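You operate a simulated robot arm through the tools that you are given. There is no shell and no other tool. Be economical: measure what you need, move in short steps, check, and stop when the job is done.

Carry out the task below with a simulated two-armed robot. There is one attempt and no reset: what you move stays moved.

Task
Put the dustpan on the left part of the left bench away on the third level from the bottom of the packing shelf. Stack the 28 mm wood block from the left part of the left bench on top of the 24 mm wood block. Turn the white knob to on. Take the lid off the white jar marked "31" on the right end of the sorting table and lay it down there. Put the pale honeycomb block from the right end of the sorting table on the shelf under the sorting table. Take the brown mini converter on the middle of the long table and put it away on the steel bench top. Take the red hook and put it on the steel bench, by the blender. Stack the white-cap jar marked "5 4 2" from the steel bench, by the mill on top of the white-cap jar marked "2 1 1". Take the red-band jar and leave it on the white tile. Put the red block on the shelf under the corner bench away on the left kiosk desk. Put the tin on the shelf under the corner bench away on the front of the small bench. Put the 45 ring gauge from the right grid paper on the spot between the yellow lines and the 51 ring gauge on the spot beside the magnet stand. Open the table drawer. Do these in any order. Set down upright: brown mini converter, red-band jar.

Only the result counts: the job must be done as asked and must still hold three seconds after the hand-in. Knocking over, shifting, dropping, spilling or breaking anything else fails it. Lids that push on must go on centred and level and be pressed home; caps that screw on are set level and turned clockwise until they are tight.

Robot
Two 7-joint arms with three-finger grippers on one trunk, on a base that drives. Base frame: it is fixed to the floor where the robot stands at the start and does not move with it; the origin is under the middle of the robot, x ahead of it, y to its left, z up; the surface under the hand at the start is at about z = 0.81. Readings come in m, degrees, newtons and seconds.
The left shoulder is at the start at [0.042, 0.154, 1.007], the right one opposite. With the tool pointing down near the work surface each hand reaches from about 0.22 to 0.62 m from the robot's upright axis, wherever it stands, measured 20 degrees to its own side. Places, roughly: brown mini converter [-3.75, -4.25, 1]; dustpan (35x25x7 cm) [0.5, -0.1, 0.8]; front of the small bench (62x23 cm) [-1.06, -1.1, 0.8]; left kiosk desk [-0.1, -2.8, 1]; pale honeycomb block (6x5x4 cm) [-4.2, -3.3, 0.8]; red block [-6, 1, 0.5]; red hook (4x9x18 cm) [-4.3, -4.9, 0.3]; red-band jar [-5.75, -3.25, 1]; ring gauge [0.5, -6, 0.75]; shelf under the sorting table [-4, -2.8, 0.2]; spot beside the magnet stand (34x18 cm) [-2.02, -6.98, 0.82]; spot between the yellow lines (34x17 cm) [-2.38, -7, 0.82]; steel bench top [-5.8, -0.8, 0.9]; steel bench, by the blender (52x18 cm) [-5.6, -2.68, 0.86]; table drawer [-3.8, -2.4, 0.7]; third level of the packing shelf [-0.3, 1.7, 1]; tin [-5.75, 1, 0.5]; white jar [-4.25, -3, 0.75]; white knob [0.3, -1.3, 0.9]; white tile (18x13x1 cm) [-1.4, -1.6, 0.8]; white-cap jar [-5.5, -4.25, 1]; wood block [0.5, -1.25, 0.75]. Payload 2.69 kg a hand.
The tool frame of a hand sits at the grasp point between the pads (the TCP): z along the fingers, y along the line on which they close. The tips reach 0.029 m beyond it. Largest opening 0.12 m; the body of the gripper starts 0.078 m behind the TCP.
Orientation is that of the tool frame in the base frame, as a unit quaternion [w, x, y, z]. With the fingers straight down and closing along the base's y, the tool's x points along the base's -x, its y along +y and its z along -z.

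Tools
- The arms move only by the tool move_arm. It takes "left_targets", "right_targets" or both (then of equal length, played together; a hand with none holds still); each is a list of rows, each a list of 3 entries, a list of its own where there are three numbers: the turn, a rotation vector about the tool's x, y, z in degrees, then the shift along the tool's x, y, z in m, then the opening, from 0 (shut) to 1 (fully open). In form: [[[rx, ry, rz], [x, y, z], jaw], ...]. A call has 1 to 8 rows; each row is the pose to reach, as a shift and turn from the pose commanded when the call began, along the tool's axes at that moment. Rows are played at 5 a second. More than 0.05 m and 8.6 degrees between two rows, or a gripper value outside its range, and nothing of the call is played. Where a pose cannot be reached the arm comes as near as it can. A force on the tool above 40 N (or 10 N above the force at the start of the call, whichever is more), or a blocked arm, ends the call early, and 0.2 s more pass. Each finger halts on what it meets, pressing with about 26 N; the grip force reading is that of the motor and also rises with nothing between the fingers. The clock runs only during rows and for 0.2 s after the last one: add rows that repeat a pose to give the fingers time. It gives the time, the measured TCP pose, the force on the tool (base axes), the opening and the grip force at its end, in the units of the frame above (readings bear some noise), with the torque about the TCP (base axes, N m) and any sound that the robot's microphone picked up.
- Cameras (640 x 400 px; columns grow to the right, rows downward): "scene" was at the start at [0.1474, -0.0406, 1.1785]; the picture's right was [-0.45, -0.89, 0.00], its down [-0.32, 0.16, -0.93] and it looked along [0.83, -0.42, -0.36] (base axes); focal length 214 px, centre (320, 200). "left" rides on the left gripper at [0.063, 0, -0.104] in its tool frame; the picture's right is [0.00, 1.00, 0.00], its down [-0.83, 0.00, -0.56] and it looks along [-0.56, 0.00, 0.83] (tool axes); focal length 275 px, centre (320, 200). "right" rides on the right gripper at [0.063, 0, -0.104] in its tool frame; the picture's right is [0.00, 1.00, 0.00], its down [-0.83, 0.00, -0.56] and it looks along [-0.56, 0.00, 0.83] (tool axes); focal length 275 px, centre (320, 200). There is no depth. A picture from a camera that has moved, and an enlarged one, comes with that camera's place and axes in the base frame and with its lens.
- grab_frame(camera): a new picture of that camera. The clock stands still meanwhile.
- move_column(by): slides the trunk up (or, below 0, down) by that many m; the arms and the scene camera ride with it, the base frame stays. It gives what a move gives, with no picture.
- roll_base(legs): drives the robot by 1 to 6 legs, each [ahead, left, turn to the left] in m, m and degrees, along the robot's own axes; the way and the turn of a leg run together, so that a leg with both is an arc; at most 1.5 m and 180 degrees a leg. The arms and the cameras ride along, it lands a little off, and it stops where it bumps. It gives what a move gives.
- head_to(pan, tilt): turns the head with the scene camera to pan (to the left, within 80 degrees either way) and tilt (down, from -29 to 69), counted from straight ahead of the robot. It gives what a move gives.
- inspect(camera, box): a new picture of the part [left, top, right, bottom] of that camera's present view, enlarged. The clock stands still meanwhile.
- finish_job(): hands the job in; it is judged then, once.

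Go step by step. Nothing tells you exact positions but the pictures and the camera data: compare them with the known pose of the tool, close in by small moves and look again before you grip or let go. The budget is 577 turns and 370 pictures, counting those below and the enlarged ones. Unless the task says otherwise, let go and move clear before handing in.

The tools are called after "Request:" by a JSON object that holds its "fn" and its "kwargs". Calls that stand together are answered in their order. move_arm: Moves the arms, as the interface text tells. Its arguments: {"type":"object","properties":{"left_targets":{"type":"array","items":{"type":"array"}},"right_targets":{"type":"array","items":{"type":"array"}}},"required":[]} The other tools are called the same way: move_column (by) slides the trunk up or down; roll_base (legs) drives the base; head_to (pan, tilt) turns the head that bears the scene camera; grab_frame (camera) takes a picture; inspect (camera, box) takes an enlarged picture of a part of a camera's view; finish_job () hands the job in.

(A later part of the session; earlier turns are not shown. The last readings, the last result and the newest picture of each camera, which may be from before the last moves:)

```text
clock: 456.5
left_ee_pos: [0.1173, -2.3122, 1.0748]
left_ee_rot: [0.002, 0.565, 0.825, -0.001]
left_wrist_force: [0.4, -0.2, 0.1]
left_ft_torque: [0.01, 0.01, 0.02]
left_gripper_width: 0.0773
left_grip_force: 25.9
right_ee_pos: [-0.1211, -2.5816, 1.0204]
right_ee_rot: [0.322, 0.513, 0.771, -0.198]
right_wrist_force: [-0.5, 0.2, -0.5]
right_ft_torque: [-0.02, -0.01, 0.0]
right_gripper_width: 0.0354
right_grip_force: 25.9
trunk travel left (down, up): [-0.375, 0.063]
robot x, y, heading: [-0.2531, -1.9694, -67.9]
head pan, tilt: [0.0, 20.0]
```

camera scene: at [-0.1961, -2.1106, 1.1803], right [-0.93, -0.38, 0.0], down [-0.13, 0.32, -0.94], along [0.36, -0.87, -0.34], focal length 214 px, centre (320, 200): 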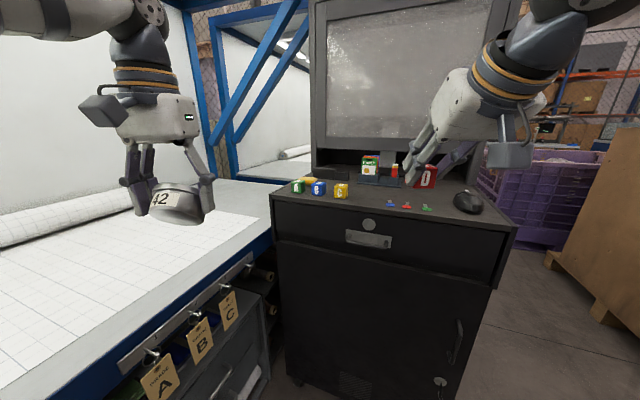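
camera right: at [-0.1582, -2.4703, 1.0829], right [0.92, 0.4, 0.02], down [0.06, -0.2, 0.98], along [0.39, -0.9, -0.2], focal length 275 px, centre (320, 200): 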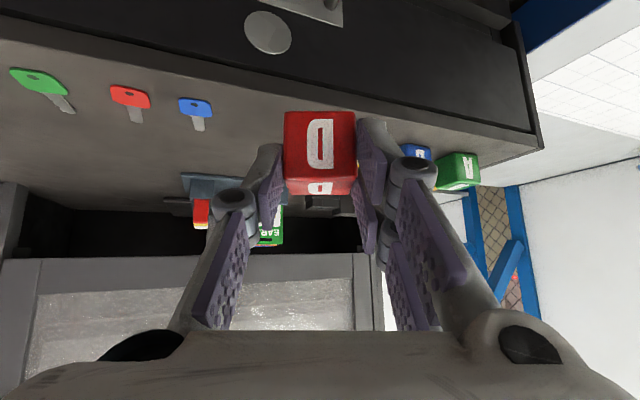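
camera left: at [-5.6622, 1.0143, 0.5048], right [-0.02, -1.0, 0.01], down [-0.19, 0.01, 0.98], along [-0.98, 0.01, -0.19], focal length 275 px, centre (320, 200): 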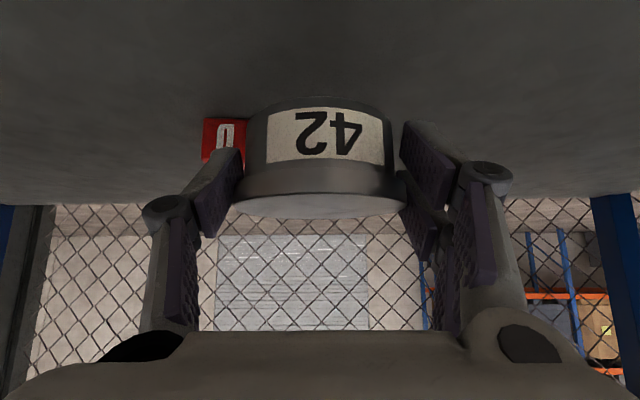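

Request:
{"fn": "move_arm", "kwargs": {"right_targets": [[[0, 0, 0], [0.002, 0, 0.002], 0.15], [[0, 0, 0], [0.0042, 0, 0.0043], 0.15], [[0, 0, 0], [0.0063, 0, 0.0064], 0.15]]}}

Request:
{"fn": "inspect", "kwargs": {"camera": "scene", "box": [310, 170, 430, 240]}}

```text
clock: 457.3
left_ee_pos: [0.1171, -2.3114, 1.0762]
left_ee_rot: [0.003, 0.566, 0.825, 0.0]
left_wrist_force: [-0.6, -0.8, -0.8]
left_ft_torque: [0.02, 0.01, 0.0]
left_gripper_width: 0.077
left_grip_force: 25.7
right_ee_pos: [-0.1193, -2.5798, 1.0119]
right_ee_rot: [0.322, 0.514, 0.77, -0.198]
right_wrist_force: [-0.2, 0.6, -0.1]
right_ft_torque: [0.01, 0.0, -0.01]
right_gripper_width: 0.0355
right_grip_force: 25.8
trunk travel left (down, up): [-0.375, 0.063]
robot x, y, heading: [-0.2559, -1.9688, -67.8]
head pan, tilt: [0.0, 20.0]
```

```text
5.33 times, centred on (370, 205) of scene
camera zoom: at [-0.1959, -2.1107, 1.1803], right [-0.93, -0.38, 0.0], down [-0.13, 0.32, -0.94], along [0.36, -0.87, -0.34], focal length 1144 px, centre (53, 173)
```

zoom: 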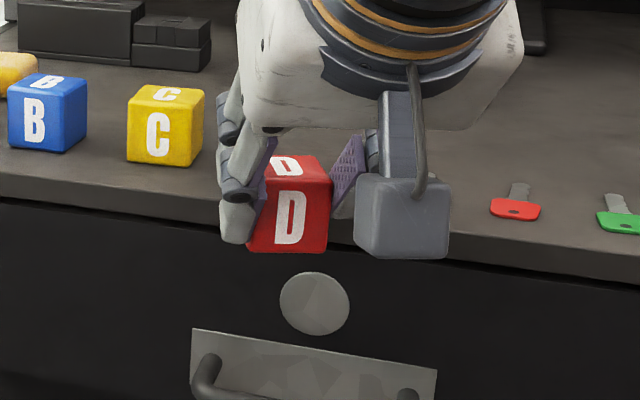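

The cube is still in front of the desk edge (edge is at y≈-2.567). Raise, move 4.5 cm further in, and check.

Request:
{"fn": "move_arm", "kwargs": {"right_targets": [[[0, 0, 0], [-0.0245, 0, -0.025], 0.15], [[0, 0, 0], [-0.041, -0.003, -0.009], 0.15], [[0, 0, 0], [-0.0575, -0.007, 0.0073], 0.15]]}}

Request:
{"fn": "inspect", "kwargs": {"camera": "scene", "box": [310, 170, 430, 240]}}

```text
clock: 458.1
left_ee_pos: [0.1165, -2.3111, 1.0758]
left_ee_rot: [0.002, 0.565, 0.825, 0.0]
left_wrist_force: [0.1, 0.1, -1.0]
left_ft_torque: [0.02, 0.01, -0.03]
left_gripper_width: 0.077
left_grip_force: 25.8
right_ee_pos: [-0.1103, -2.6279, 1.0464]
right_ee_rot: [0.321, 0.513, 0.771, -0.198]
right_wrist_force: [-0.8, 0.2, -0.1]
right_ft_torque: [0.0, 0.03, 0.0]
right_gripper_width: 0.0352
right_grip_force: 26.2
trunk travel left (down, up): [-0.375, 0.063]
robot x, y, heading: [-0.2546, -1.9665, -67.9]
head pan, tilt: [0.0, 20.0]
```

```text
5.33 times, centred on (370, 205) of scene
camera zoom: at [-0.1959, -2.111, 1.1802], right [-0.93, -0.38, 0.0], down [-0.13, 0.32, -0.94], along [0.36, -0.87, -0.34], focal length 1144 px, centre (53, 173)
```

zoom: 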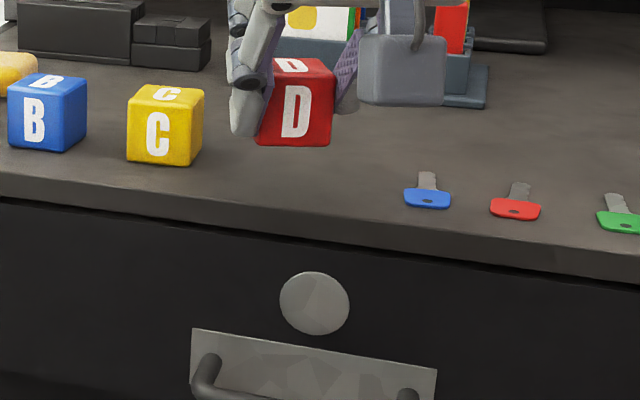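

Request:
{"fn": "move_arm", "kwargs": {"right_targets": [[[0, 0, 0], [0.009, 0, 0.0093], 0.15], [[0, 0, 0], [0.014, 0, 0.0143], 0.15], [[0, 0, 0], [0.0175, 0, 0.0179], 0.15], [[0, 0, 0], [0.0196, 0, 0.02], 0.15]]}}

Request:
{"fn": "inspect", "kwargs": {"camera": "scene", "box": [310, 170, 430, 240]}}

```text
clock: 459.1
left_ee_pos: [0.1176, -2.3118, 1.0766]
left_ee_rot: [0.003, 0.565, 0.825, -0.001]
left_wrist_force: [-0.1, -0.7, -0.6]
left_ft_torque: [-0.01, -0.01, -0.01]
left_gripper_width: 0.077
left_grip_force: 26.2
right_ee_pos: [-0.1068, -2.6274, 1.0165]
right_ee_rot: [0.322, 0.514, 0.77, -0.198]
right_wrist_force: [-0.6, -0.5, -0.4]
right_ft_torque: [0.01, 0.0, 0.0]
right_gripper_width: 0.0349
right_grip_force: 25.6
trunk travel left (down, up): [-0.375, 0.063]
robot x, y, heading: [-0.2564, -1.9676, -67.6]
head pan, tilt: [0.0, 20.0]
```

```text
5.33 times, centred on (370, 205) of scene
camera zoom: at [-0.1959, -2.1108, 1.1802], right [-0.93, -0.38, 0.0], down [-0.13, 0.32, -0.94], along [0.36, -0.87, -0.34], focal length 1144 px, centre (53, 173)
```

zoom: 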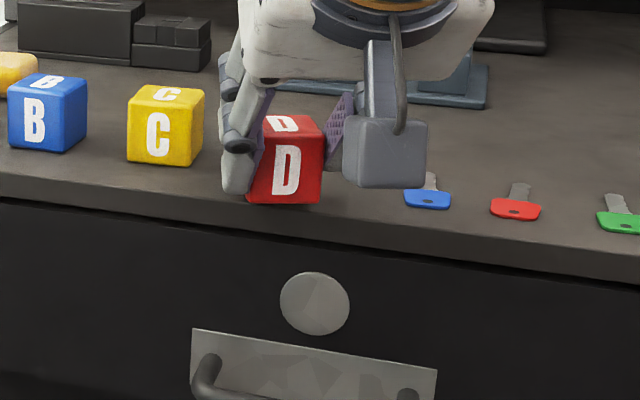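

Request:
{"fn": "move_arm", "kwargs": {"right_targets": [[[0, 0, 0], [0.002, 0, 0.002], 0.15], [[0, 0, 0], [0.0042, 0, 0.0043], 0.15], [[0, 0, 0], [0.0063, 0, 0.0064], 0.15], [[0, 0, 0], [0.0077, 0, 0.0079], 0.15]]}}

Request:
{"fn": "inspect", "kwargs": {"camera": "scene", "box": [310, 170, 430, 240]}}

```text
clock: 460.1
left_ee_pos: [0.1169, -2.311, 1.076]
left_ee_rot: [0.003, 0.566, 0.824, -0.001]
left_wrist_force: [-0.2, 0.4, -0.6]
left_ft_torque: [0.03, 0.02, 0.0]
left_gripper_width: 0.0772
left_grip_force: 26.1
right_ee_pos: [-0.1069, -2.6272, 1.0093]
right_ee_rot: [0.326, 0.512, 0.769, -0.201]
right_wrist_force: [2.5, -3.7, 16.8]
right_ft_torque: [-0.65, -0.01, 0.09]
right_gripper_width: 0.0353
right_grip_force: 26.0
trunk travel left (down, up): [-0.375, 0.063]
robot x, y, heading: [-0.2578, -1.9679, -67.9]
head pan, tilt: [0.0, 20.0]
```

```text
5.33 times, centred on (370, 205) of scene
camera zoom: at [-0.196, -2.1094, 1.1808], right [-0.93, -0.38, 0.0], down [-0.13, 0.32, -0.94], along [0.36, -0.87, -0.34], focal length 1144 px, centre (53, 173)
```

zoom: 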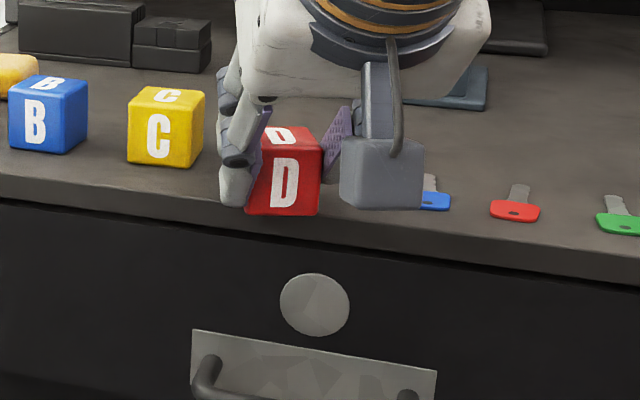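

Contact, but close to the edge; I lift 1 cm, move 3 cm deeper and set down.

Request:
{"fn": "move_arm", "kwargs": {"right_targets": [[[0, 0, 0], [-0.0084, 0, -0.0086], 0.15], [[0, 0, 0], [-0.0183, -0.006, 0.001], 0.15], [[0, 0, 0], [-0.0283, -0.012, 0.0106], 0.15], [[0, 0, 0], [-0.0235, -0.012, 0.0154], 0.15], [[0, 0, 0], [-0.021, -0.012, 0.018], 0.15]]}}

Request:
{"fn": "inspect", "kwargs": {"camera": "scene", "box": [310, 170, 430, 240]}}

```text
clock: 461.3
left_ee_pos: [0.117, -2.3106, 1.0754]
left_ee_rot: [0.004, 0.566, 0.825, -0.002]
left_wrist_force: [0.8, 0.0, -0.2]
left_ft_torque: [-0.02, -0.01, 0.0]
left_gripper_width: 0.0771
left_grip_force: 25.9
right_ee_pos: [-0.107, -2.6554, 1.0101]
right_ee_rot: [0.325, 0.512, 0.769, -0.2]
right_wrist_force: [2.0, 1.0, 9.7]
right_ft_torque: [-0.26, 0.0, 0.07]
right_gripper_width: 0.0349
right_grip_force: 26.1
trunk travel left (down, up): [-0.375, 0.063]
robot x, y, heading: [-0.2534, -1.9661, -67.5]
head pan, tilt: [0.0, 20.0]
```

```text
5.33 times, centred on (370, 205) of scene
camera zoom: at [-0.1959, -2.1096, 1.1807], right [-0.93, -0.38, 0.0], down [-0.13, 0.32, -0.94], along [0.36, -0.87, -0.34], focal length 1144 px, centre (53, 173)
```

zoom: 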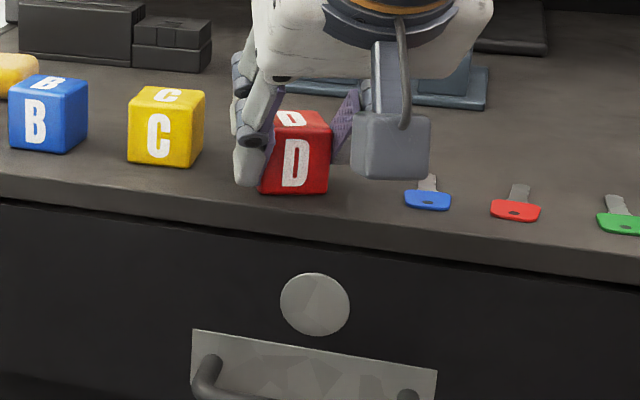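

Good. Release and back out along the finger direction.

Request:
{"fn": "move_arm", "kwargs": {"right_targets": [[[0, 0, 0], [-0.0008, 0, -0.0008], 0.4], [[0, 0, 0], [-0.0008, 0, -0.0008], 0.46], [[0, 0, 0], [-0.0008, 0, -0.0008], 0.46], [[0, 0, 0], [-0.002, 0, -0.035], 0.46], [[0, 0, 0], [-0.002, 0, -0.075], 0.46], [[0, 0, 0], [-0.002, 0, -0.115], 0.46], [[0, 0, 0], [-0.002, 0, -0.15], 0.46]]}}

Request:
{"fn": "grab_frame", "kwargs": {"camera": "scene"}}

```text
clock: 462.9
left_ee_pos: [0.1168, -2.3114, 1.0762]
left_ee_rot: [0.003, 0.566, 0.825, -0.001]
left_wrist_force: [-0.1, -0.4, -1.2]
left_ft_torque: [-0.01, -0.01, -0.02]
left_gripper_width: 0.077
left_grip_force: 26.2
right_ee_pos: [-0.1509, -2.5593, 1.121]
right_ee_rot: [0.322, 0.514, 0.77, -0.197]
right_wrist_force: [-1.0, 0.3, 0.3]
right_ft_torque: [0.01, -0.03, -0.02]
right_gripper_width: 0.0556
right_grip_force: 0.1
trunk travel left (down, up): [-0.375, 0.063]
robot x, y, heading: [-0.257, -1.9665, -67.6]
head pan, tilt: [0.0, 20.0]
```

```text
201 pictures are left
camera scene: at [-0.196, -2.1102, 1.1803], right [-0.93, -0.38, 0.0], down [-0.13, 0.32, -0.94], along [0.36, -0.87, -0.34], focal length 214 px, centre (320, 200)
```

scene: 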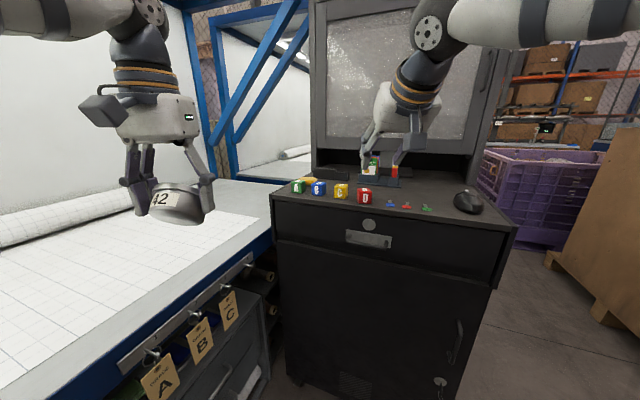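

Block D placed beside C. Now take the tin to the small bench: return and turn to face it (right hand back to vertical).

Request:
{"fn": "roll_base", "kwargs": {"legs": [[-0.2, 0, -22.4], [-0.6, 0, 0], [0, -0.15, 0], [0, 0, -90]]}}

Request:
{"fn": "move_arm", "kwargs": {"right_targets": [[[0, 7.5, 0], [0.01, 0, 0], 0.5], [[0, 15, 0], [0.02, 0, 0], 0.5], [[0, 22.5, 0], [0.02, 0, 0], 0.5], [[0, 30, 0], [0.02, 0, 0], 0.5], [[0, 37.5, 0], [0.02, 0, 0], 0.5], [[0, 44.5, 0], [0.02, 0, 0], 0.5]]}}

Request:
{"fn": "head_to", "kwargs": {"pan": 0, "tilt": 35}}

Request:
{"fn": "grab_frame", "kwargs": {"camera": "scene"}}

```text
clock: 472.8
left_ee_pos: [-0.9127, -1.3598, 1.0751]
left_ee_rot: [0.001, 1.0, -0.029, -0.004]
left_wrist_force: [-0.6, -0.1, 0.0]
left_ft_torque: [0.05, -0.01, 0.0]
left_gripper_width: 0.0771
left_grip_force: 25.4
right_ee_pos: [-1.0283, -1.014, 1.1206]
right_ee_rot: [0.008, 0.926, -0.014, -0.378]
right_wrist_force: [0.1, -0.1, 0.3]
right_ft_torque: [0.01, -0.01, 0.0]
right_gripper_width: 0.0553
right_grip_force: 0.0
trunk travel left (down, up): [-0.375, 0.063]
robot x, y, heading: [-0.4461, -1.1602, 177.8]
head pan, tilt: [0.0, 20.0]
```

```text
clock: 474.2
left_ee_pos: [-0.9138, -1.3577, 1.0739]
left_ee_rot: [0.001, 1.0, -0.029, -0.001]
left_wrist_force: [-0.2, -0.5, -0.6]
left_ft_torque: [0.01, 0.0, 0.01]
left_gripper_width: 0.077
left_grip_force: 25.9
right_ee_pos: [-0.9606, -1.0118, 1.0689]
right_ee_rot: [0.014, 1.0, -0.009, 0.002]
right_wrist_force: [0.0, -0.6, -0.6]
right_ft_torque: [0.02, -0.02, 0.01]
right_gripper_width: 0.0601
right_grip_force: 0.1
right hand out of reach, approached as far as the arm can: row 4, 5, 6
trunk travel left (down, up): [-0.375, 0.063]
robot x, y, heading: [-0.4442, -1.1581, 177.9]
head pan, tilt: [0.0, 20.0]
```

```text
clock: 475.0
left_ee_pos: [-0.9126, -1.3584, 1.0741]
left_ee_rot: [0.0, 1.0, -0.029, -0.003]
left_wrist_force: [0.3, 0.8, -0.7]
left_ft_torque: [0.0, 0.0, -0.02]
left_gripper_width: 0.0769
left_grip_force: 25.6
right_ee_pos: [-0.961, -1.0107, 1.0689]
right_ee_rot: [0.014, 1.0, -0.009, 0.001]
right_wrist_force: [-0.6, -0.1, 0.2]
right_ft_torque: [0.02, 0.0, 0.01]
right_gripper_width: 0.06
right_grip_force: 0.2
trunk travel left (down, up): [-0.375, 0.063]
robot x, y, heading: [-0.4438, -1.1632, 177.9]
head pan, tilt: [0.0, 35.0]
```

```text
200 pictures are left
camera scene: at [-0.5954, -1.1543, 1.1565], right [0.04, 1.0, 0.0], down [0.57, -0.02, -0.82], along [-0.82, 0.03, -0.57], focal length 214 px, centre (320, 200)
```

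scene: 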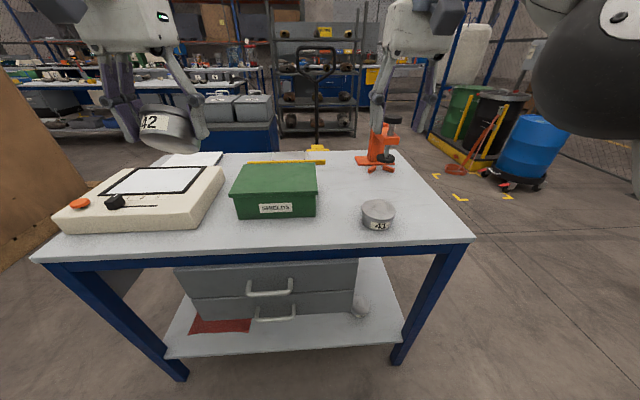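

Free place on the front strip right of tin 41, ≈(-1.05,-0.87). Strafe right so the left hand reaches it, and tilt the left hand 45° again.

Request:
{"fn": "roll_base", "kwargs": {"legs": [[0, -0.47, 2]]}}

Request:
{"fn": "move_arm", "kwargs": {"left_targets": [[[0, -7.5, 0], [0, 0, -0.005], 0.4], [[0, -15, 0], [0, 0, -0.01], 0.4], [[0, -22.5, 0], [0, 0, -0.015], 0.4], [[0, -30, 0], [0, 0, -0.015], 0.4], [[0, -37.5, 0], [0, 0, -0.015], 0.4], [[0, -45, 0], [0, 0, -0.015], 0.4]]}}

Request:
{"fn": "grab_frame", "kwargs": {"camera": "scene"}}

Request:
{"fn": "grab_frame", "kwargs": {"camera": "left"}}

```text
clock: 479.2
left_ee_pos: [-0.8956, -0.8936, 1.0747]
left_ee_rot: [0.001, 1.0, -0.01, -0.004]
left_wrist_force: [0.7, -0.1, -0.8]
left_ft_torque: [0.0, -0.03, 0.01]
left_gripper_width: 0.077
left_grip_force: 26.7
right_ee_pos: [-0.9564, -0.5489, 1.0699]
right_ee_rot: [0.013, 1.0, 0.007, 0.001]
right_wrist_force: [-0.4, 0.0, -0.1]
right_ft_torque: [-0.04, 0.02, 0.04]
right_gripper_width: 0.06
right_grip_force: 0.1
trunk travel left (down, up): [-0.375, 0.063]
robot x, y, heading: [-0.4322, -0.6804, 179.9]
head pan, tilt: [0.0, 35.0]
```

```text
clock: 480.6
left_ee_pos: [-0.8969, -0.8936, 1.0895]
left_ee_rot: [-0.003, 0.922, -0.009, -0.386]
left_wrist_force: [0.0, 0.1, 0.1]
left_ft_torque: [-0.04, 0.0, -0.02]
left_gripper_width: 0.077
left_grip_force: 26.2
right_ee_pos: [-0.9557, -0.5495, 1.0699]
right_ee_rot: [0.013, 1.0, 0.007, 0.001]
right_wrist_force: [0.2, -0.1, -0.9]
right_ft_torque: [-0.03, 0.0, 0.03]
right_gripper_width: 0.06
right_grip_force: 0.0
trunk travel left (down, up): [-0.375, 0.063]
robot x, y, heading: [-0.4367, -0.6798, 179.8]
head pan, tilt: [0.0, 35.0]
```

```text
199 pictures are left
camera scene: at [-0.586, -0.6786, 1.1564], right [0.0, 1.0, 0.0], down [0.57, 0.0, -0.82], along [-0.82, 0.0, -0.57], focal length 214 px, centre (320, 200)
```

scene: 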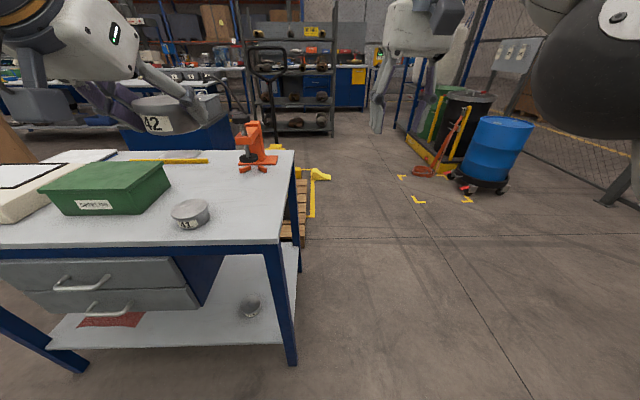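

```text
198 pictures are left
camera left: at [-0.7777, -0.8947, 1.1183], right [-0.02, -1.0, 0.0], down [-0.19, 0.01, 0.98], along [-0.98, 0.02, -0.19], focal length 275 px, centre (320, 200)
```

left: 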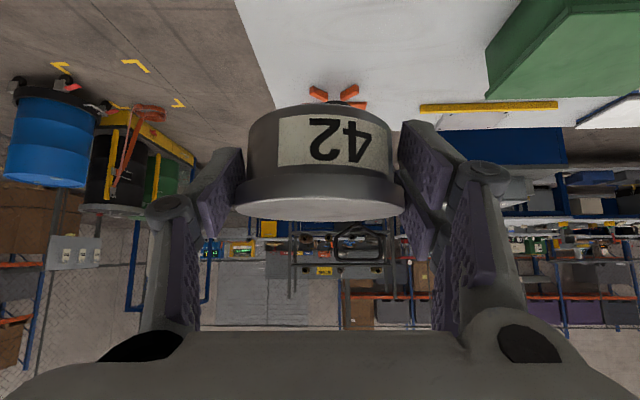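

Request:
{"fn": "move_arm", "kwargs": {"left_targets": [[[0, 0, 0], [-0.012, -0.0043, 0.03], 0.4], [[0, 0, 0], [-0.024, -0.0086, 0.06], 0.4], [[0, 0, 0], [-0.02, -0.013, 0.1], 0.4], [[0, 0, 0], [-0.01, -0.0172, 0.14], 0.4], [[0, 0, 0], [0.005, -0.0215, 0.18], 0.4], [[0, 0, 0], [0.02, -0.0256, 0.215], 0.4], [[0, 0, 0], [0.033, -0.0256, 0.25], 0.4]]}}

Request:
{"fn": "grab_frame", "kwargs": {"camera": "scene"}}

```text
clock: 482.2
left_ee_pos: [-1.0504, -0.868, 0.8898]
left_ee_rot: [-0.003, 0.923, -0.009, -0.385]
left_wrist_force: [0.1, -0.1, -1.3]
left_ft_torque: [-0.02, 0.0, 0.0]
left_gripper_width: 0.0771
left_grip_force: 26.6
right_ee_pos: [-0.9562, -0.5478, 1.0684]
right_ee_rot: [0.013, 1.0, 0.007, 0.001]
right_wrist_force: [0.0, 0.0, 0.1]
right_ft_torque: [-0.01, -0.03, 0.0]
right_gripper_width: 0.0599
right_grip_force: 0.1
trunk travel left (down, up): [-0.375, 0.063]
robot x, y, heading: [-0.4299, -0.6801, 179.9]
head pan, tilt: [0.0, 35.0]
```

```text
197 pictures are left
camera scene: at [-0.5868, -0.6784, 1.1563], right [0.0, 1.0, 0.0], down [0.57, 0.0, -0.82], along [-0.82, 0.0, -0.57], focal length 214 px, centre (320, 200)
```

scene: 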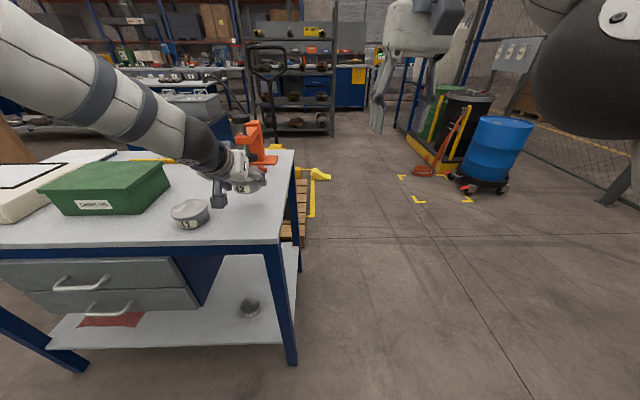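

Request:
{"fn": "move_arm", "kwargs": {"left_targets": [[[0, 0, 0], [0.018, 0, 0.018], 0.4], [[0, 0, 0], [0.034, 0, 0.034], 0.4], [[0, 0, 0], [0.038, 0, 0.038], 0.4], [[0, 0, 0], [0.041, 0, 0.041], 0.4]]}}

Request:
{"fn": "inspect", "kwargs": {"camera": "scene", "box": [150, 130, 310, 250]}}

```text
clock: 483.2
left_ee_pos: [-1.0504, -0.8659, 0.8343]
left_ee_rot: [-0.003, 0.923, -0.01, -0.386]
left_wrist_force: [-0.1, 0.1, -0.2]
left_ft_torque: [0.0, -0.01, -0.02]
left_gripper_width: 0.0771
left_grip_force: 26.2
right_ee_pos: [-0.9559, -0.5488, 1.0671]
right_ee_rot: [0.013, 1.0, 0.007, 0.0]
right_wrist_force: [-0.2, 0.5, 0.2]
right_ft_torque: [-0.02, 0.0, 0.01]
right_gripper_width: 0.06
right_grip_force: 0.0
trunk travel left (down, up): [-0.375, 0.063]
robot x, y, heading: [-0.4359, -0.68, 179.9]
head pan, tilt: [0.0, 35.0]
```

```text
3.33 times, centred on (230, 190) of scene
camera zoom: at [-0.5862, -0.6785, 1.1564], right [0.0, 1.0, 0.0], down [0.57, 0.0, -0.82], along [-0.82, 0.0, -0.57], focal length 715 px, centre (620, 233)
```

zoom: 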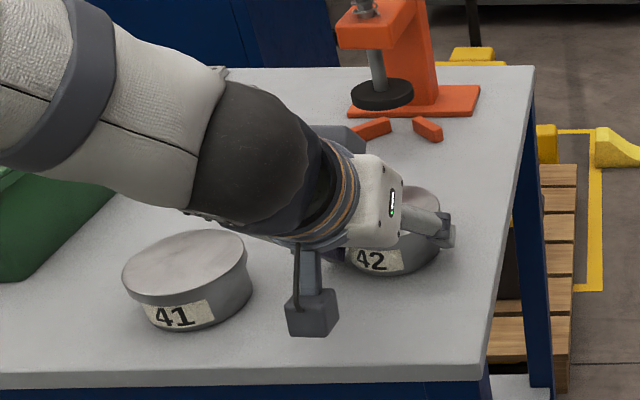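

Request:
{"fn": "move_arm", "kwargs": {"left_targets": [[[0, 0, 0], [0.0021, 0, 0.0021], 0.4], [[0, 0, 0], [0.0042, 0, 0.0042], 0.4], [[0, 0, 0], [0.0057, 0, 0.0057], 0.4]]}}

```text
clock: 484.0
left_ee_pos: [-1.0488, -0.8665, 0.8316]
left_ee_rot: [-0.003, 0.92, -0.011, -0.391]
left_wrist_force: [-1.0, -2.7, 32.8]
left_ft_torque: [-1.47, 0.09, 0.22]
left_gripper_width: 0.0774
left_grip_force: 26.0
right_ee_pos: [-0.954, -0.5482, 1.0708]
right_ee_rot: [0.013, 1.0, 0.009, -0.001]
right_wrist_force: [0.6, -0.5, 0.2]
right_ft_torque: [-0.02, -0.01, 0.05]
right_gripper_width: 0.0602
right_grip_force: 0.2
trunk travel left (down, up): [-0.375, 0.063]
robot x, y, heading: [-0.4362, -0.6807, 179.9]
head pan, tilt: [0.0, 35.0]
```

Contact. Ease up slightly, release, and withdraw along the fingers.

Request:
{"fn": "move_arm", "kwargs": {"left_targets": [[[0, 0, 0], [-0.003, 0, -0.003], 0.4], [[0, 0, 0], [-0.003, 0, -0.003], 0.75], [[0, 0, 0], [-0.003, 0, -0.003], 0.85], [[0, 0, 0], [-0.003, 0, -0.003], 0.85], [[0, 0, 0], [-0.006, 0, -0.035], 0.85], [[0, 0, 0], [-0.01, 0, -0.075], 0.85], [[0, 0, 0], [-0.02, 0, -0.115], 0.85], [[0, 0, 0], [-0.04, 0, -0.155], 0.85]]}}

Request:
{"fn": "grab_frame", "kwargs": {"camera": "scene"}}

```text
clock: 485.8
left_ee_pos: [-0.9681, -0.8661, 0.9642]
left_ee_rot: [-0.003, 0.923, -0.01, -0.385]
left_wrist_force: [1.4, -0.7, 0.2]
left_ft_torque: [-0.01, 0.02, 0.02]
left_gripper_width: 0.102
left_grip_force: 0.1
right_ee_pos: [-0.9554, -0.5493, 1.0685]
right_ee_rot: [0.013, 1.0, 0.009, 0.001]
right_wrist_force: [0.2, 0.0, 0.1]
right_ft_torque: [0.01, 0.01, -0.01]
right_gripper_width: 0.0601
right_grip_force: 0.0
trunk travel left (down, up): [-0.375, 0.063]
robot x, y, heading: [-0.4367, -0.6775, 179.7]
head pan, tilt: [0.0, 35.0]
```

```text
195 pictures are left
camera scene: at [-0.586, -0.679, 1.1564], right [0.0, 1.0, 0.0], down [0.57, 0.0, -0.82], along [-0.82, 0.0, -0.57], focal length 214 px, centre (320, 200)
```

scene: 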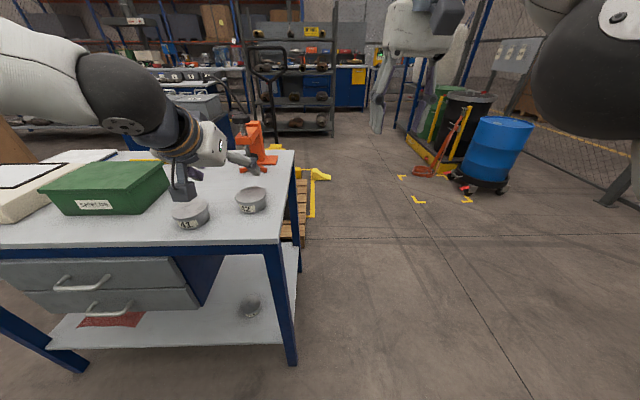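

Tin placed. I raise the left hand clear, and take an enlarged look at the tables in the background to plan the sorting-table job.

Request:
{"fn": "move_arm", "kwargs": {"left_targets": [[[0, 7.5, 0], [-0.03, 0, -0.03], 0.6], [[0, 15, 0], [-0.06, 0, -0.06], 0.6], [[0, 22.5, 0], [-0.075, 0, -0.075], 0.6], [[0, 30, 0], [-0.08, 0, -0.08], 0.6], [[0, 37.5, 0], [-0.08, 0, -0.08], 0.6], [[0, 45, 0], [-0.08, 0, -0.08], 0.6]]}}

Request:
{"fn": "head_to", "kwargs": {"pan": 30, "tilt": 10}}

Request:
{"fn": "inspect", "kwargs": {"camera": "scene", "box": [150, 120, 450, 300]}}

```text
clock: 487.2
left_ee_pos: [-0.9605, -0.8699, 1.0739]
left_ee_rot: [0.002, 1.0, -0.012, -0.001]
left_wrist_force: [0.8, -0.6, -1.0]
left_ft_torque: [0.03, 0.01, 0.0]
left_gripper_width: 0.0722
left_grip_force: 0.1
left hand out of reach, approached as far as the arm can: row 6
right_ee_pos: [-0.9561, -0.5477, 1.0672]
right_ee_rot: [0.013, 1.0, 0.008, 0.001]
right_wrist_force: [0.5, 0.8, 0.1]
right_ft_torque: [-0.01, 0.0, 0.01]
right_gripper_width: 0.0601
right_grip_force: 0.1
trunk travel left (down, up): [-0.375, 0.063]
robot x, y, heading: [-0.4365, -0.6814, 179.8]
head pan, tilt: [0.0, 35.0]
```

```text
clock: 488.2
left_ee_pos: [-0.9605, -0.8709, 1.0746]
left_ee_rot: [0.0, 1.0, -0.01, -0.003]
left_wrist_force: [0.2, 0.7, 0.2]
left_ft_torque: [0.01, 0.01, 0.03]
left_gripper_width: 0.0722
left_grip_force: 0.0
right_ee_pos: [-0.9554, -0.5482, 1.0685]
right_ee_rot: [0.013, 1.0, 0.008, 0.001]
right_wrist_force: [-0.4, -0.1, 0.9]
right_ft_torque: [-0.01, 0.01, 0.0]
right_gripper_width: 0.06
right_grip_force: 0.1
trunk travel left (down, up): [-0.375, 0.063]
robot x, y, heading: [-0.4364, -0.677, 180.0]
head pan, tilt: [30.0, 10.0]
```

```text
2.13 times, centred on (300, 210) of scene
camera zoom: at [-0.5787, -0.7249, 1.1965], right [-0.5, 0.87, 0.0], down [0.15, 0.09, -0.98], along [-0.85, -0.49, -0.17], focal length 458 px, centre (363, 179)
```

zoom: 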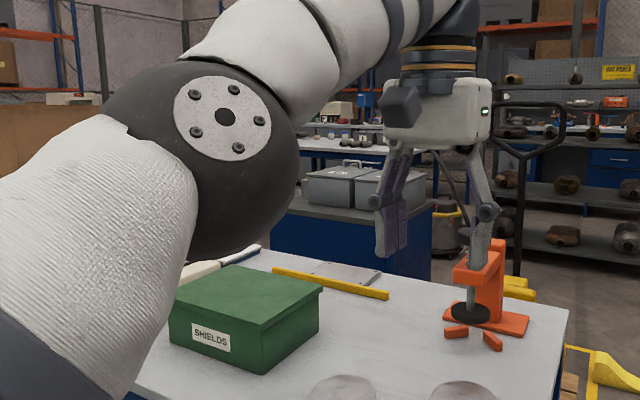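

I drive back west along y≈0 and look toward the sorting table from the middle.

Request:
{"fn": "roll_base", "kwargs": {"legs": [[0, -0.7, 0], [1.1, 0, 0], [1.0, 0, 0]]}}

Request:
{"fn": "head_to", "kwargs": {"pan": 62, "tilt": 12}}

Request:
{"fn": "grab_frame", "kwargs": {"camera": "scene"}}

```text
clock: 504.1
left_ee_pos: [-3.0585, -0.1754, 1.0746]
left_ee_rot: [0.001, 1.0, 0.002, -0.002]
left_wrist_force: [-0.5, 0.2, 0.3]
left_ft_torque: [-0.03, 0.0, 0.03]
left_gripper_width: 0.0721
left_grip_force: 0.1
right_ee_pos: [-3.0634, 0.1478, 1.068]
right_ee_rot: [0.013, 1.0, 0.021, 0.001]
right_wrist_force: [0.2, 0.2, 0.3]
right_ft_torque: [0.01, 0.0, 0.01]
right_gripper_width: 0.0599
right_grip_force: 0.0
trunk travel left (down, up): [-0.375, 0.063]
robot x, y, heading: [-2.5391, 0.0289, -178.9]
head pan, tilt: [30.0, 10.0]
```

```text
clock: 505.1
left_ee_pos: [-3.0583, -0.1746, 1.0747]
left_ee_rot: [0.0, 1.0, 0.002, -0.003]
left_wrist_force: [-0.8, -0.5, 0.7]
left_ft_torque: [0.01, -0.03, 0.01]
left_gripper_width: 0.0721
left_grip_force: 0.0
right_ee_pos: [-3.0627, 0.1465, 1.0682]
right_ee_rot: [0.013, 1.0, 0.019, 0.001]
right_wrist_force: [-1.0, -0.6, 0.5]
right_ft_torque: [0.02, 0.0, 0.02]
right_gripper_width: 0.0601
right_grip_force: 0.1
trunk travel left (down, up): [-0.375, 0.063]
robot x, y, heading: [-2.5369, 0.0288, -178.6]
head pan, tilt: [62.0, 12.0]
```

```text
193 pictures are left
camera scene: at [-2.6434, -0.0549, 1.1933], right [-0.89, 0.45, 0.0], down [0.09, 0.19, -0.98], along [-0.44, -0.87, -0.21], focal length 214 px, centre (320, 200)
```

scene: 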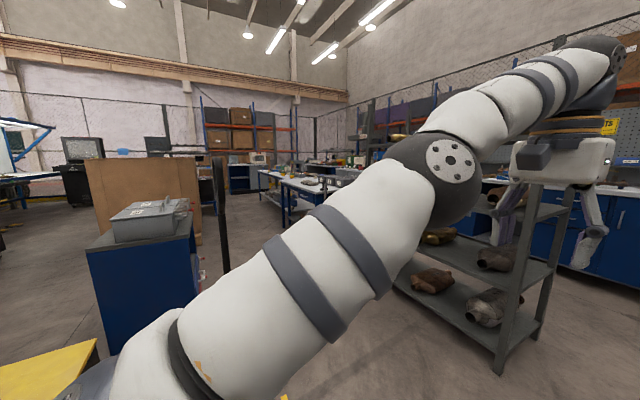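

The open way is as before. I continue west and then south down the aisle facing -y.

Request:
{"fn": "roll_base", "kwargs": {"legs": [[1.2, 0.02, 0], [1.15, 0.02, -1.2], [0, 0, 90], [1.2, 0, 0], [0.9, 0, 0]]}}

Request:
{"fn": "head_to", "kwargs": {"pan": 20, "tilt": 15}}

Request:
{"fn": "grab_frame", "kwargs": {"camera": "scene"}}

```text
clock: 530.3
left_ee_pos: [-4.6257, -2.7613, 1.0749]
left_ee_rot: [0.002, 0.711, 0.703, -0.001]
left_wrist_force: [-0.3, -0.2, -0.6]
left_ft_torque: [0.02, 0.0, -0.02]
left_gripper_width: 0.0718
left_grip_force: 0.0
right_ee_pos: [-4.9463, -2.7604, 1.0687]
right_ee_rot: [0.009, 0.698, 0.716, 0.01]
right_wrist_force: [-0.3, 0.4, -0.1]
right_ft_torque: [0.02, -0.01, 0.01]
right_gripper_width: 0.0602
right_grip_force: 0.1
trunk travel left (down, up): [-0.375, 0.063]
robot x, y, heading: [-4.8199, -2.236, -89.6]
head pan, tilt: [62.0, 12.0]
```

```text
clock: 531.4
left_ee_pos: [-4.625, -2.7607, 1.0755]
left_ee_rot: [0.002, 0.711, 0.703, -0.001]
left_wrist_force: [0.2, 0.3, -0.5]
left_ft_torque: [-0.04, 0.0, 0.01]
left_gripper_width: 0.0721
left_grip_force: 0.1
right_ee_pos: [-4.9476, -2.7612, 1.0689]
right_ee_rot: [0.009, 0.698, 0.716, 0.01]
right_wrist_force: [-0.1, 0.3, 0.0]
right_ft_torque: [-0.01, -0.03, -0.03]
right_gripper_width: 0.0603
right_grip_force: 0.1
trunk travel left (down, up): [-0.375, 0.063]
robot x, y, heading: [-4.8209, -2.2361, -89.7]
head pan, tilt: [20.0, 15.0]
```

```text
192 pictures are left
camera scene: at [-4.7879, -2.3877, 1.1884], right [-0.94, -0.35, 0.0], down [-0.09, 0.24, -0.97], along [0.34, -0.9, -0.26], focal length 214 px, centre (320, 200)
```

scene: 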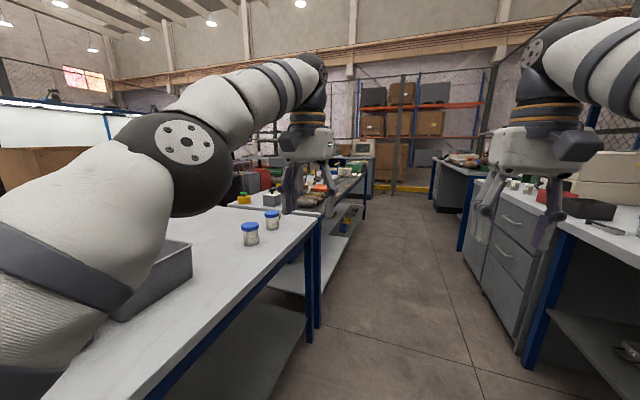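

Request:
{"fn": "inspect", "kwargs": {"camera": "scene", "box": [320, 170, 500, 290]}}

Request:
{"fn": "head_to", "kwargs": {"pan": 60, "tilt": 25}}

Request:
{"fn": "grab_frame", "kwargs": {"camera": "scene"}}

```text
3.33 times, centred on (410, 230) of scene
camera zoom: at [-4.7879, -2.3877, 1.1884], right [-0.94, -0.35, 0.0], down [-0.09, 0.24, -0.97], along [0.34, -0.9, -0.26], focal length 715 px, centre (20, 100)
```

zoom: 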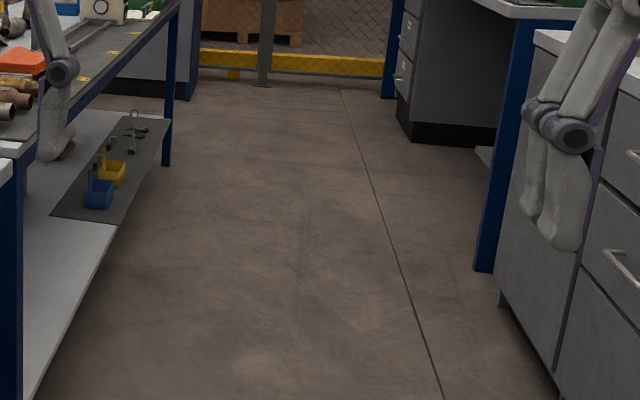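

```text
clock: 532.5
left_ee_pos: [-4.6263, -2.7611, 1.075]
left_ee_rot: [0.002, 0.711, 0.703, -0.001]
left_wrist_force: [0.1, -0.5, -0.3]
left_ft_torque: [0.01, 0.05, -0.03]
left_gripper_width: 0.0719
left_grip_force: 0.0
right_ee_pos: [-4.9486, -2.7598, 1.0693]
right_ee_rot: [0.008, 0.698, 0.716, 0.01]
right_wrist_force: [1.1, -1.2, -0.2]
right_ft_torque: [-0.01, 0.02, 0.02]
right_gripper_width: 0.0599
right_grip_force: 0.0
trunk travel left (down, up): [-0.375, 0.063]
robot x, y, heading: [-4.8204, -2.2389, -89.5]
head pan, tilt: [60.0, 25.0]
```

```text
190 pictures are left
camera scene: at [-4.7406, -2.3457, 1.1722], right [-0.49, -0.87, 0.0], down [-0.37, 0.21, -0.91], along [0.79, -0.45, -0.42], focal length 214 px, centre (320, 200)
```

scene: 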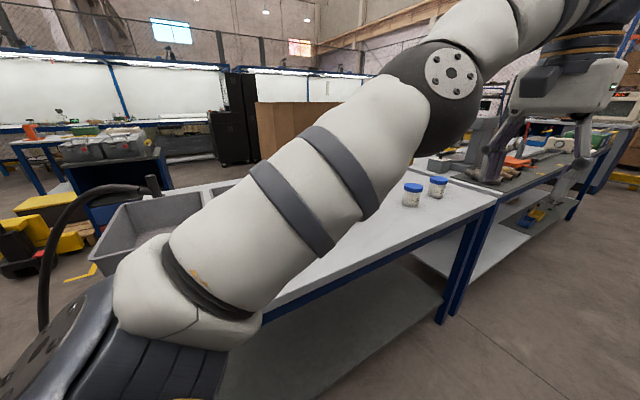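

No hook on the aisle floor here; I'll search further south later. Now the sorting table: shift and turn to face it (+x).

Request:
{"fn": "roll_base", "kwargs": {"legs": [[0.45, -0.13, 0], [0, 0, 90]]}}

Request:
{"fn": "head_to", "kwargs": {"pan": 0, "tilt": 28}}

Request:
{"fn": "grab_frame", "kwargs": {"camera": "scene"}}

```text
clock: 539.0
left_ee_pos: [-4.4266, -2.4853, 1.0741]
left_ee_rot: [0.003, 0.006, 1.0, 0.0]
left_wrist_force: [0.3, 0.7, -0.4]
left_ft_torque: [0.01, 0.01, 0.0]
left_gripper_width: 0.0719
left_grip_force: 0.0
right_ee_pos: [-4.4281, -2.8084, 1.0684]
right_ee_rot: [-0.001, -0.012, 1.0, 0.013]
right_wrist_force: [0.2, -0.3, 0.3]
right_ft_torque: [0.01, 0.0, 0.0]
right_gripper_width: 0.0603
right_grip_force: 0.1
trunk travel left (down, up): [-0.375, 0.063]
robot x, y, heading: [-4.9467, -2.6836, 0.3]
head pan, tilt: [60.0, 25.0]
```

```text
clock: 540.4
left_ee_pos: [-4.4258, -2.4849, 1.0754]
left_ee_rot: [0.002, 0.006, 1.0, 0.001]
left_wrist_force: [0.2, 0.0, 0.4]
left_ft_torque: [0.0, -0.02, 0.01]
left_gripper_width: 0.072
left_grip_force: 0.0
right_ee_pos: [-4.4289, -2.808, 1.0689]
right_ee_rot: [-0.001, -0.013, 1.0, 0.013]
right_wrist_force: [0.3, -0.1, -0.8]
right_ft_torque: [-0.02, 0.01, 0.0]
right_gripper_width: 0.06
right_grip_force: 0.1
trunk travel left (down, up): [-0.375, 0.063]
robot x, y, heading: [-4.9505, -2.6822, 0.4]
head pan, tilt: [0.0, 28.0]
```

```text
189 pictures are left
camera scene: at [-4.7954, -2.6789, 1.1674], right [0.01, -1.0, 0.0], down [-0.47, 0.0, -0.88], along [0.88, 0.01, -0.47], focal length 214 px, centre (320, 200)
```

scene: 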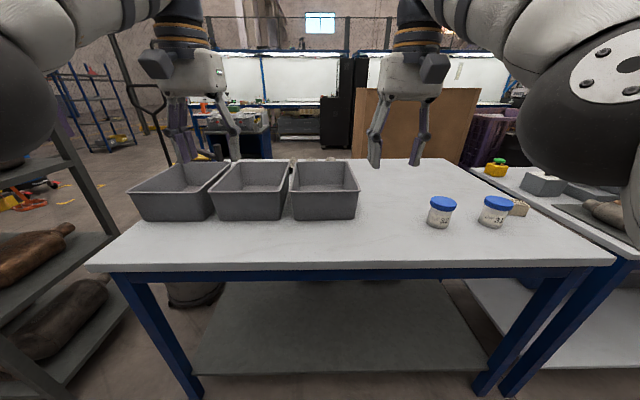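

Request:
{"fn": "inspect", "kwargs": {"camera": "scene", "box": [410, 170, 550, 250]}}

Request:
{"fn": "inspect", "kwargs": {"camera": "scene", "box": [180, 255, 500, 390]}}

```text
4.57 times, centred on (480, 210) of scene
camera zoom: at [-4.7954, -2.6789, 1.1674], right [0.01, -1.0, 0.0], down [-0.47, 0.0, -0.88], along [0.88, 0.01, -0.47], focal length 980 px, centre (-411, 154)
```

zoom: 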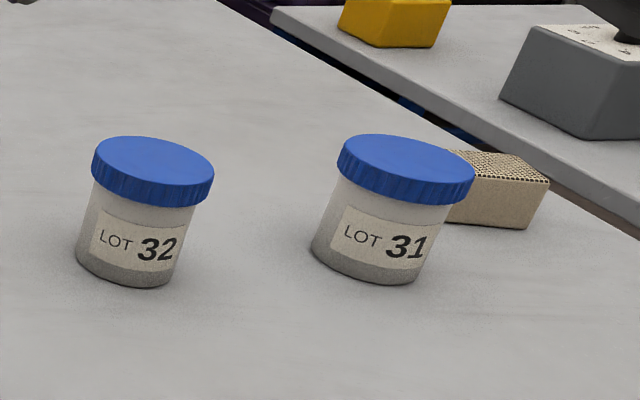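

```text
2.00 times, centred on (340, 322) of scene
camera zoom: at [-4.7954, -2.6789, 1.1674], right [0.01, -1.0, 0.0], down [-0.47, 0.0, -0.88], along [0.88, 0.01, -0.47], focal length 429 px, centre (280, -45)
```

zoom: 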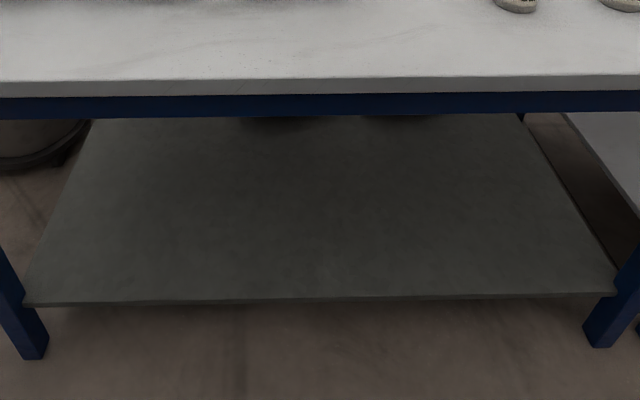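

Jar 31 is the right one at ≈(-4.272,-3.169), lid top z≈0.887; the honeycomb block is just behind at ≈(-4.217,-3.29). Move in front of it.

Request:
{"fn": "roll_base", "kwargs": {"legs": [[0, -0.32, -0.4], [0.17, 0, 0]]}}

Request:
{"fn": "grab_frame", "kwargs": {"camera": "right"}}

Request:
{"fn": "grab_frame", "kwargs": {"camera": "scene"}}

```text
clock: 544.4
left_ee_pos: [-4.2554, -2.8002, 1.0743]
left_ee_rot: [0.002, 0.01, 1.0, 0.001]
left_wrist_force: [0.5, 0.0, -0.3]
left_ft_torque: [0.0, 0.04, 0.0]
left_gripper_width: 0.0722
left_grip_force: 0.2
right_ee_pos: [-4.2603, -3.1216, 1.0699]
right_ee_rot: [-0.002, -0.01, 1.0, 0.014]
right_wrist_force: [-0.3, 0.4, -0.8]
right_ft_torque: [-0.02, 0.02, 0.0]
right_gripper_width: 0.0601
right_grip_force: 0.0
trunk travel left (down, up): [-0.375, 0.063]
robot x, y, heading: [-4.7774, -2.9911, -0.1]
head pan, tilt: [0.0, 28.0]
```

```text
186 pictures are left
camera right: at [-4.3215, -3.1268, 1.173], right [-0.02, 1.0, 0.03], down [0.83, 0.01, 0.55], along [0.55, 0.03, -0.83], focal length 275 px, centre (320, 200)
```

right: 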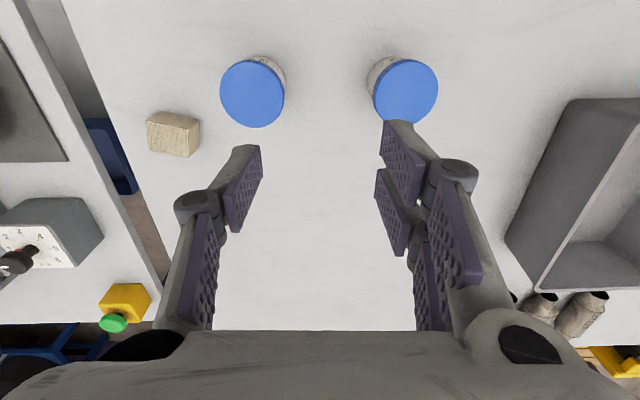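

```text
185 pictures are left
camera scene: at [-4.626, -2.991, 1.1673], right [0.0, -1.0, 0.0], down [-0.47, 0.0, -0.88], along [0.88, 0.0, -0.47], focal length 214 px, centre (320, 200)
```

scene: 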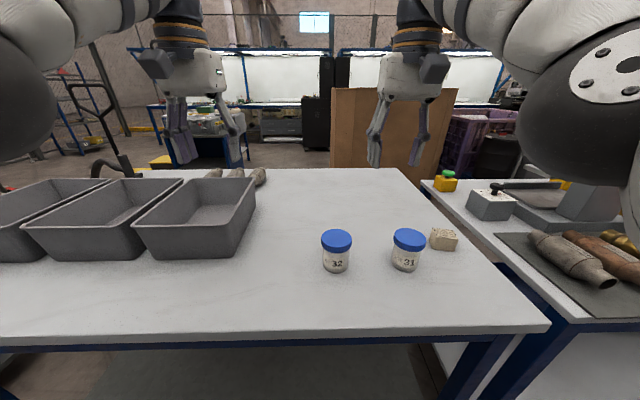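

Request:
{"fn": "move_arm", "kwargs": {"right_targets": [[[0, 0, 0], [0, -0.03, 0.01], 0.8], [[0, 0, 0], [0.002, -0.06, 0.03], 0.8], [[0, 0, 0], [0.002, -0.06, 0.07], 0.8], [[0, 0, 0], [0.002, -0.06, 0.11], 0.8]]}}

Request:
{"fn": "grab_frame", "kwargs": {"camera": "right"}}

```text
clock: 545.4
left_ee_pos: [-4.2569, -2.8007, 1.0746]
left_ee_rot: [0.003, 0.01, 1.0, 0.0]
left_wrist_force: [0.7, 0.0, -0.9]
left_ft_torque: [-0.01, -0.02, 0.01]
left_gripper_width: 0.0721
left_grip_force: 0.0
right_ee_pos: [-4.2608, -3.1808, 0.9571]
right_ee_rot: [-0.001, -0.009, 1.0, 0.013]
right_wrist_force: [-0.3, 1.0, -0.7]
right_ft_torque: [-0.01, 0.02, 0.0]
right_gripper_width: 0.0959
right_grip_force: 0.1
trunk travel left (down, up): [-0.375, 0.063]
robot x, y, heading: [-4.7811, -2.9912, 0.1]
head pan, tilt: [0.0, 28.0]
```

```text
184 pictures are left
camera right: at [-4.3231, -3.1842, 1.0607], right [-0.02, 1.0, 0.03], down [0.83, 0.0, 0.55], along [0.55, 0.03, -0.83], focal length 275 px, centre (320, 200)
```

right: 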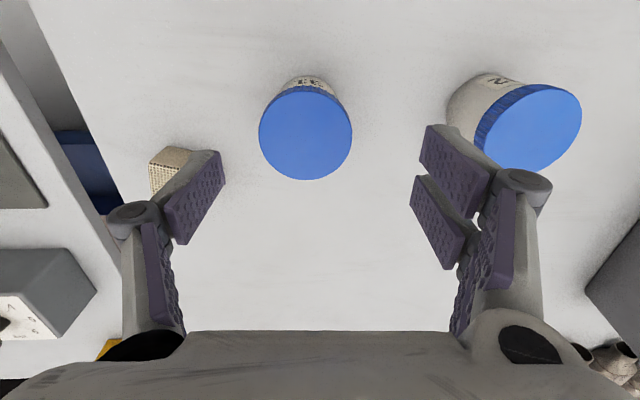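

Request:
{"fn": "move_arm", "kwargs": {"right_targets": [[[0, 0, 0], [0, -0.007, 0.035], 0.8], [[0, 0, 0], [0, -0.007, 0.06], 0.8], [[0, 0, 0], [0, -0.007, 0.071], 0.8]]}}

Request:
{"fn": "grab_frame", "kwargs": {"camera": "right"}}

Request:
{"fn": "inspect", "kwargs": {"camera": "scene", "box": [340, 170, 480, 290]}}

```text
clock: 546.2
left_ee_pos: [-4.2568, -2.8018, 1.075]
left_ee_rot: [0.002, 0.009, 1.0, 0.001]
left_wrist_force: [0.0, -0.1, 0.2]
left_ft_torque: [0.0, 0.0, 0.01]
left_gripper_width: 0.0722
left_grip_force: 0.1
right_ee_pos: [-4.2606, -3.1839, 0.8862]
right_ee_rot: [-0.001, -0.01, 1.0, 0.013]
right_wrist_force: [0.8, 0.1, 0.6]
right_ft_torque: [-0.02, -0.03, 0.01]
right_gripper_width: 0.0959
right_grip_force: 0.1
trunk travel left (down, up): [-0.375, 0.063]
robot x, y, heading: [-4.7853, -2.9943, -0.0]
head pan, tilt: [0.0, 28.0]
```

```text
183 pictures are left
camera right: at [-4.323, -3.1879, 0.991], right [-0.02, 1.0, 0.03], down [0.83, 0.01, 0.56], along [0.55, 0.03, -0.83], focal length 275 px, centre (320, 200)
```

right: 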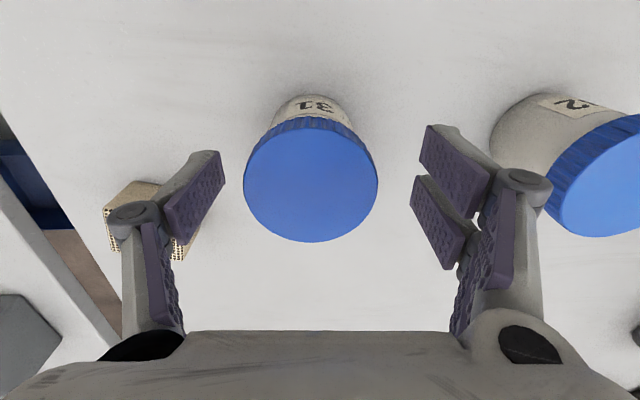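

```text
3.33 times, centred on (410, 230) of scene
camera zoom: at [-4.6266, -2.9911, 1.1674], right [0.0, -1.0, 0.0], down [-0.47, 0.0, -0.88], along [0.88, 0.0, -0.47], focal length 715 px, centre (20, 100)
```

zoom: 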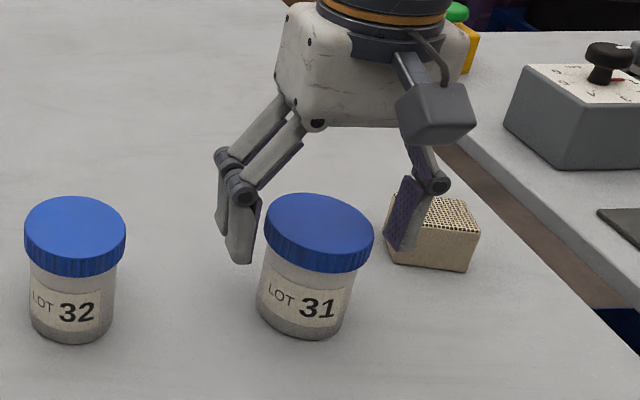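

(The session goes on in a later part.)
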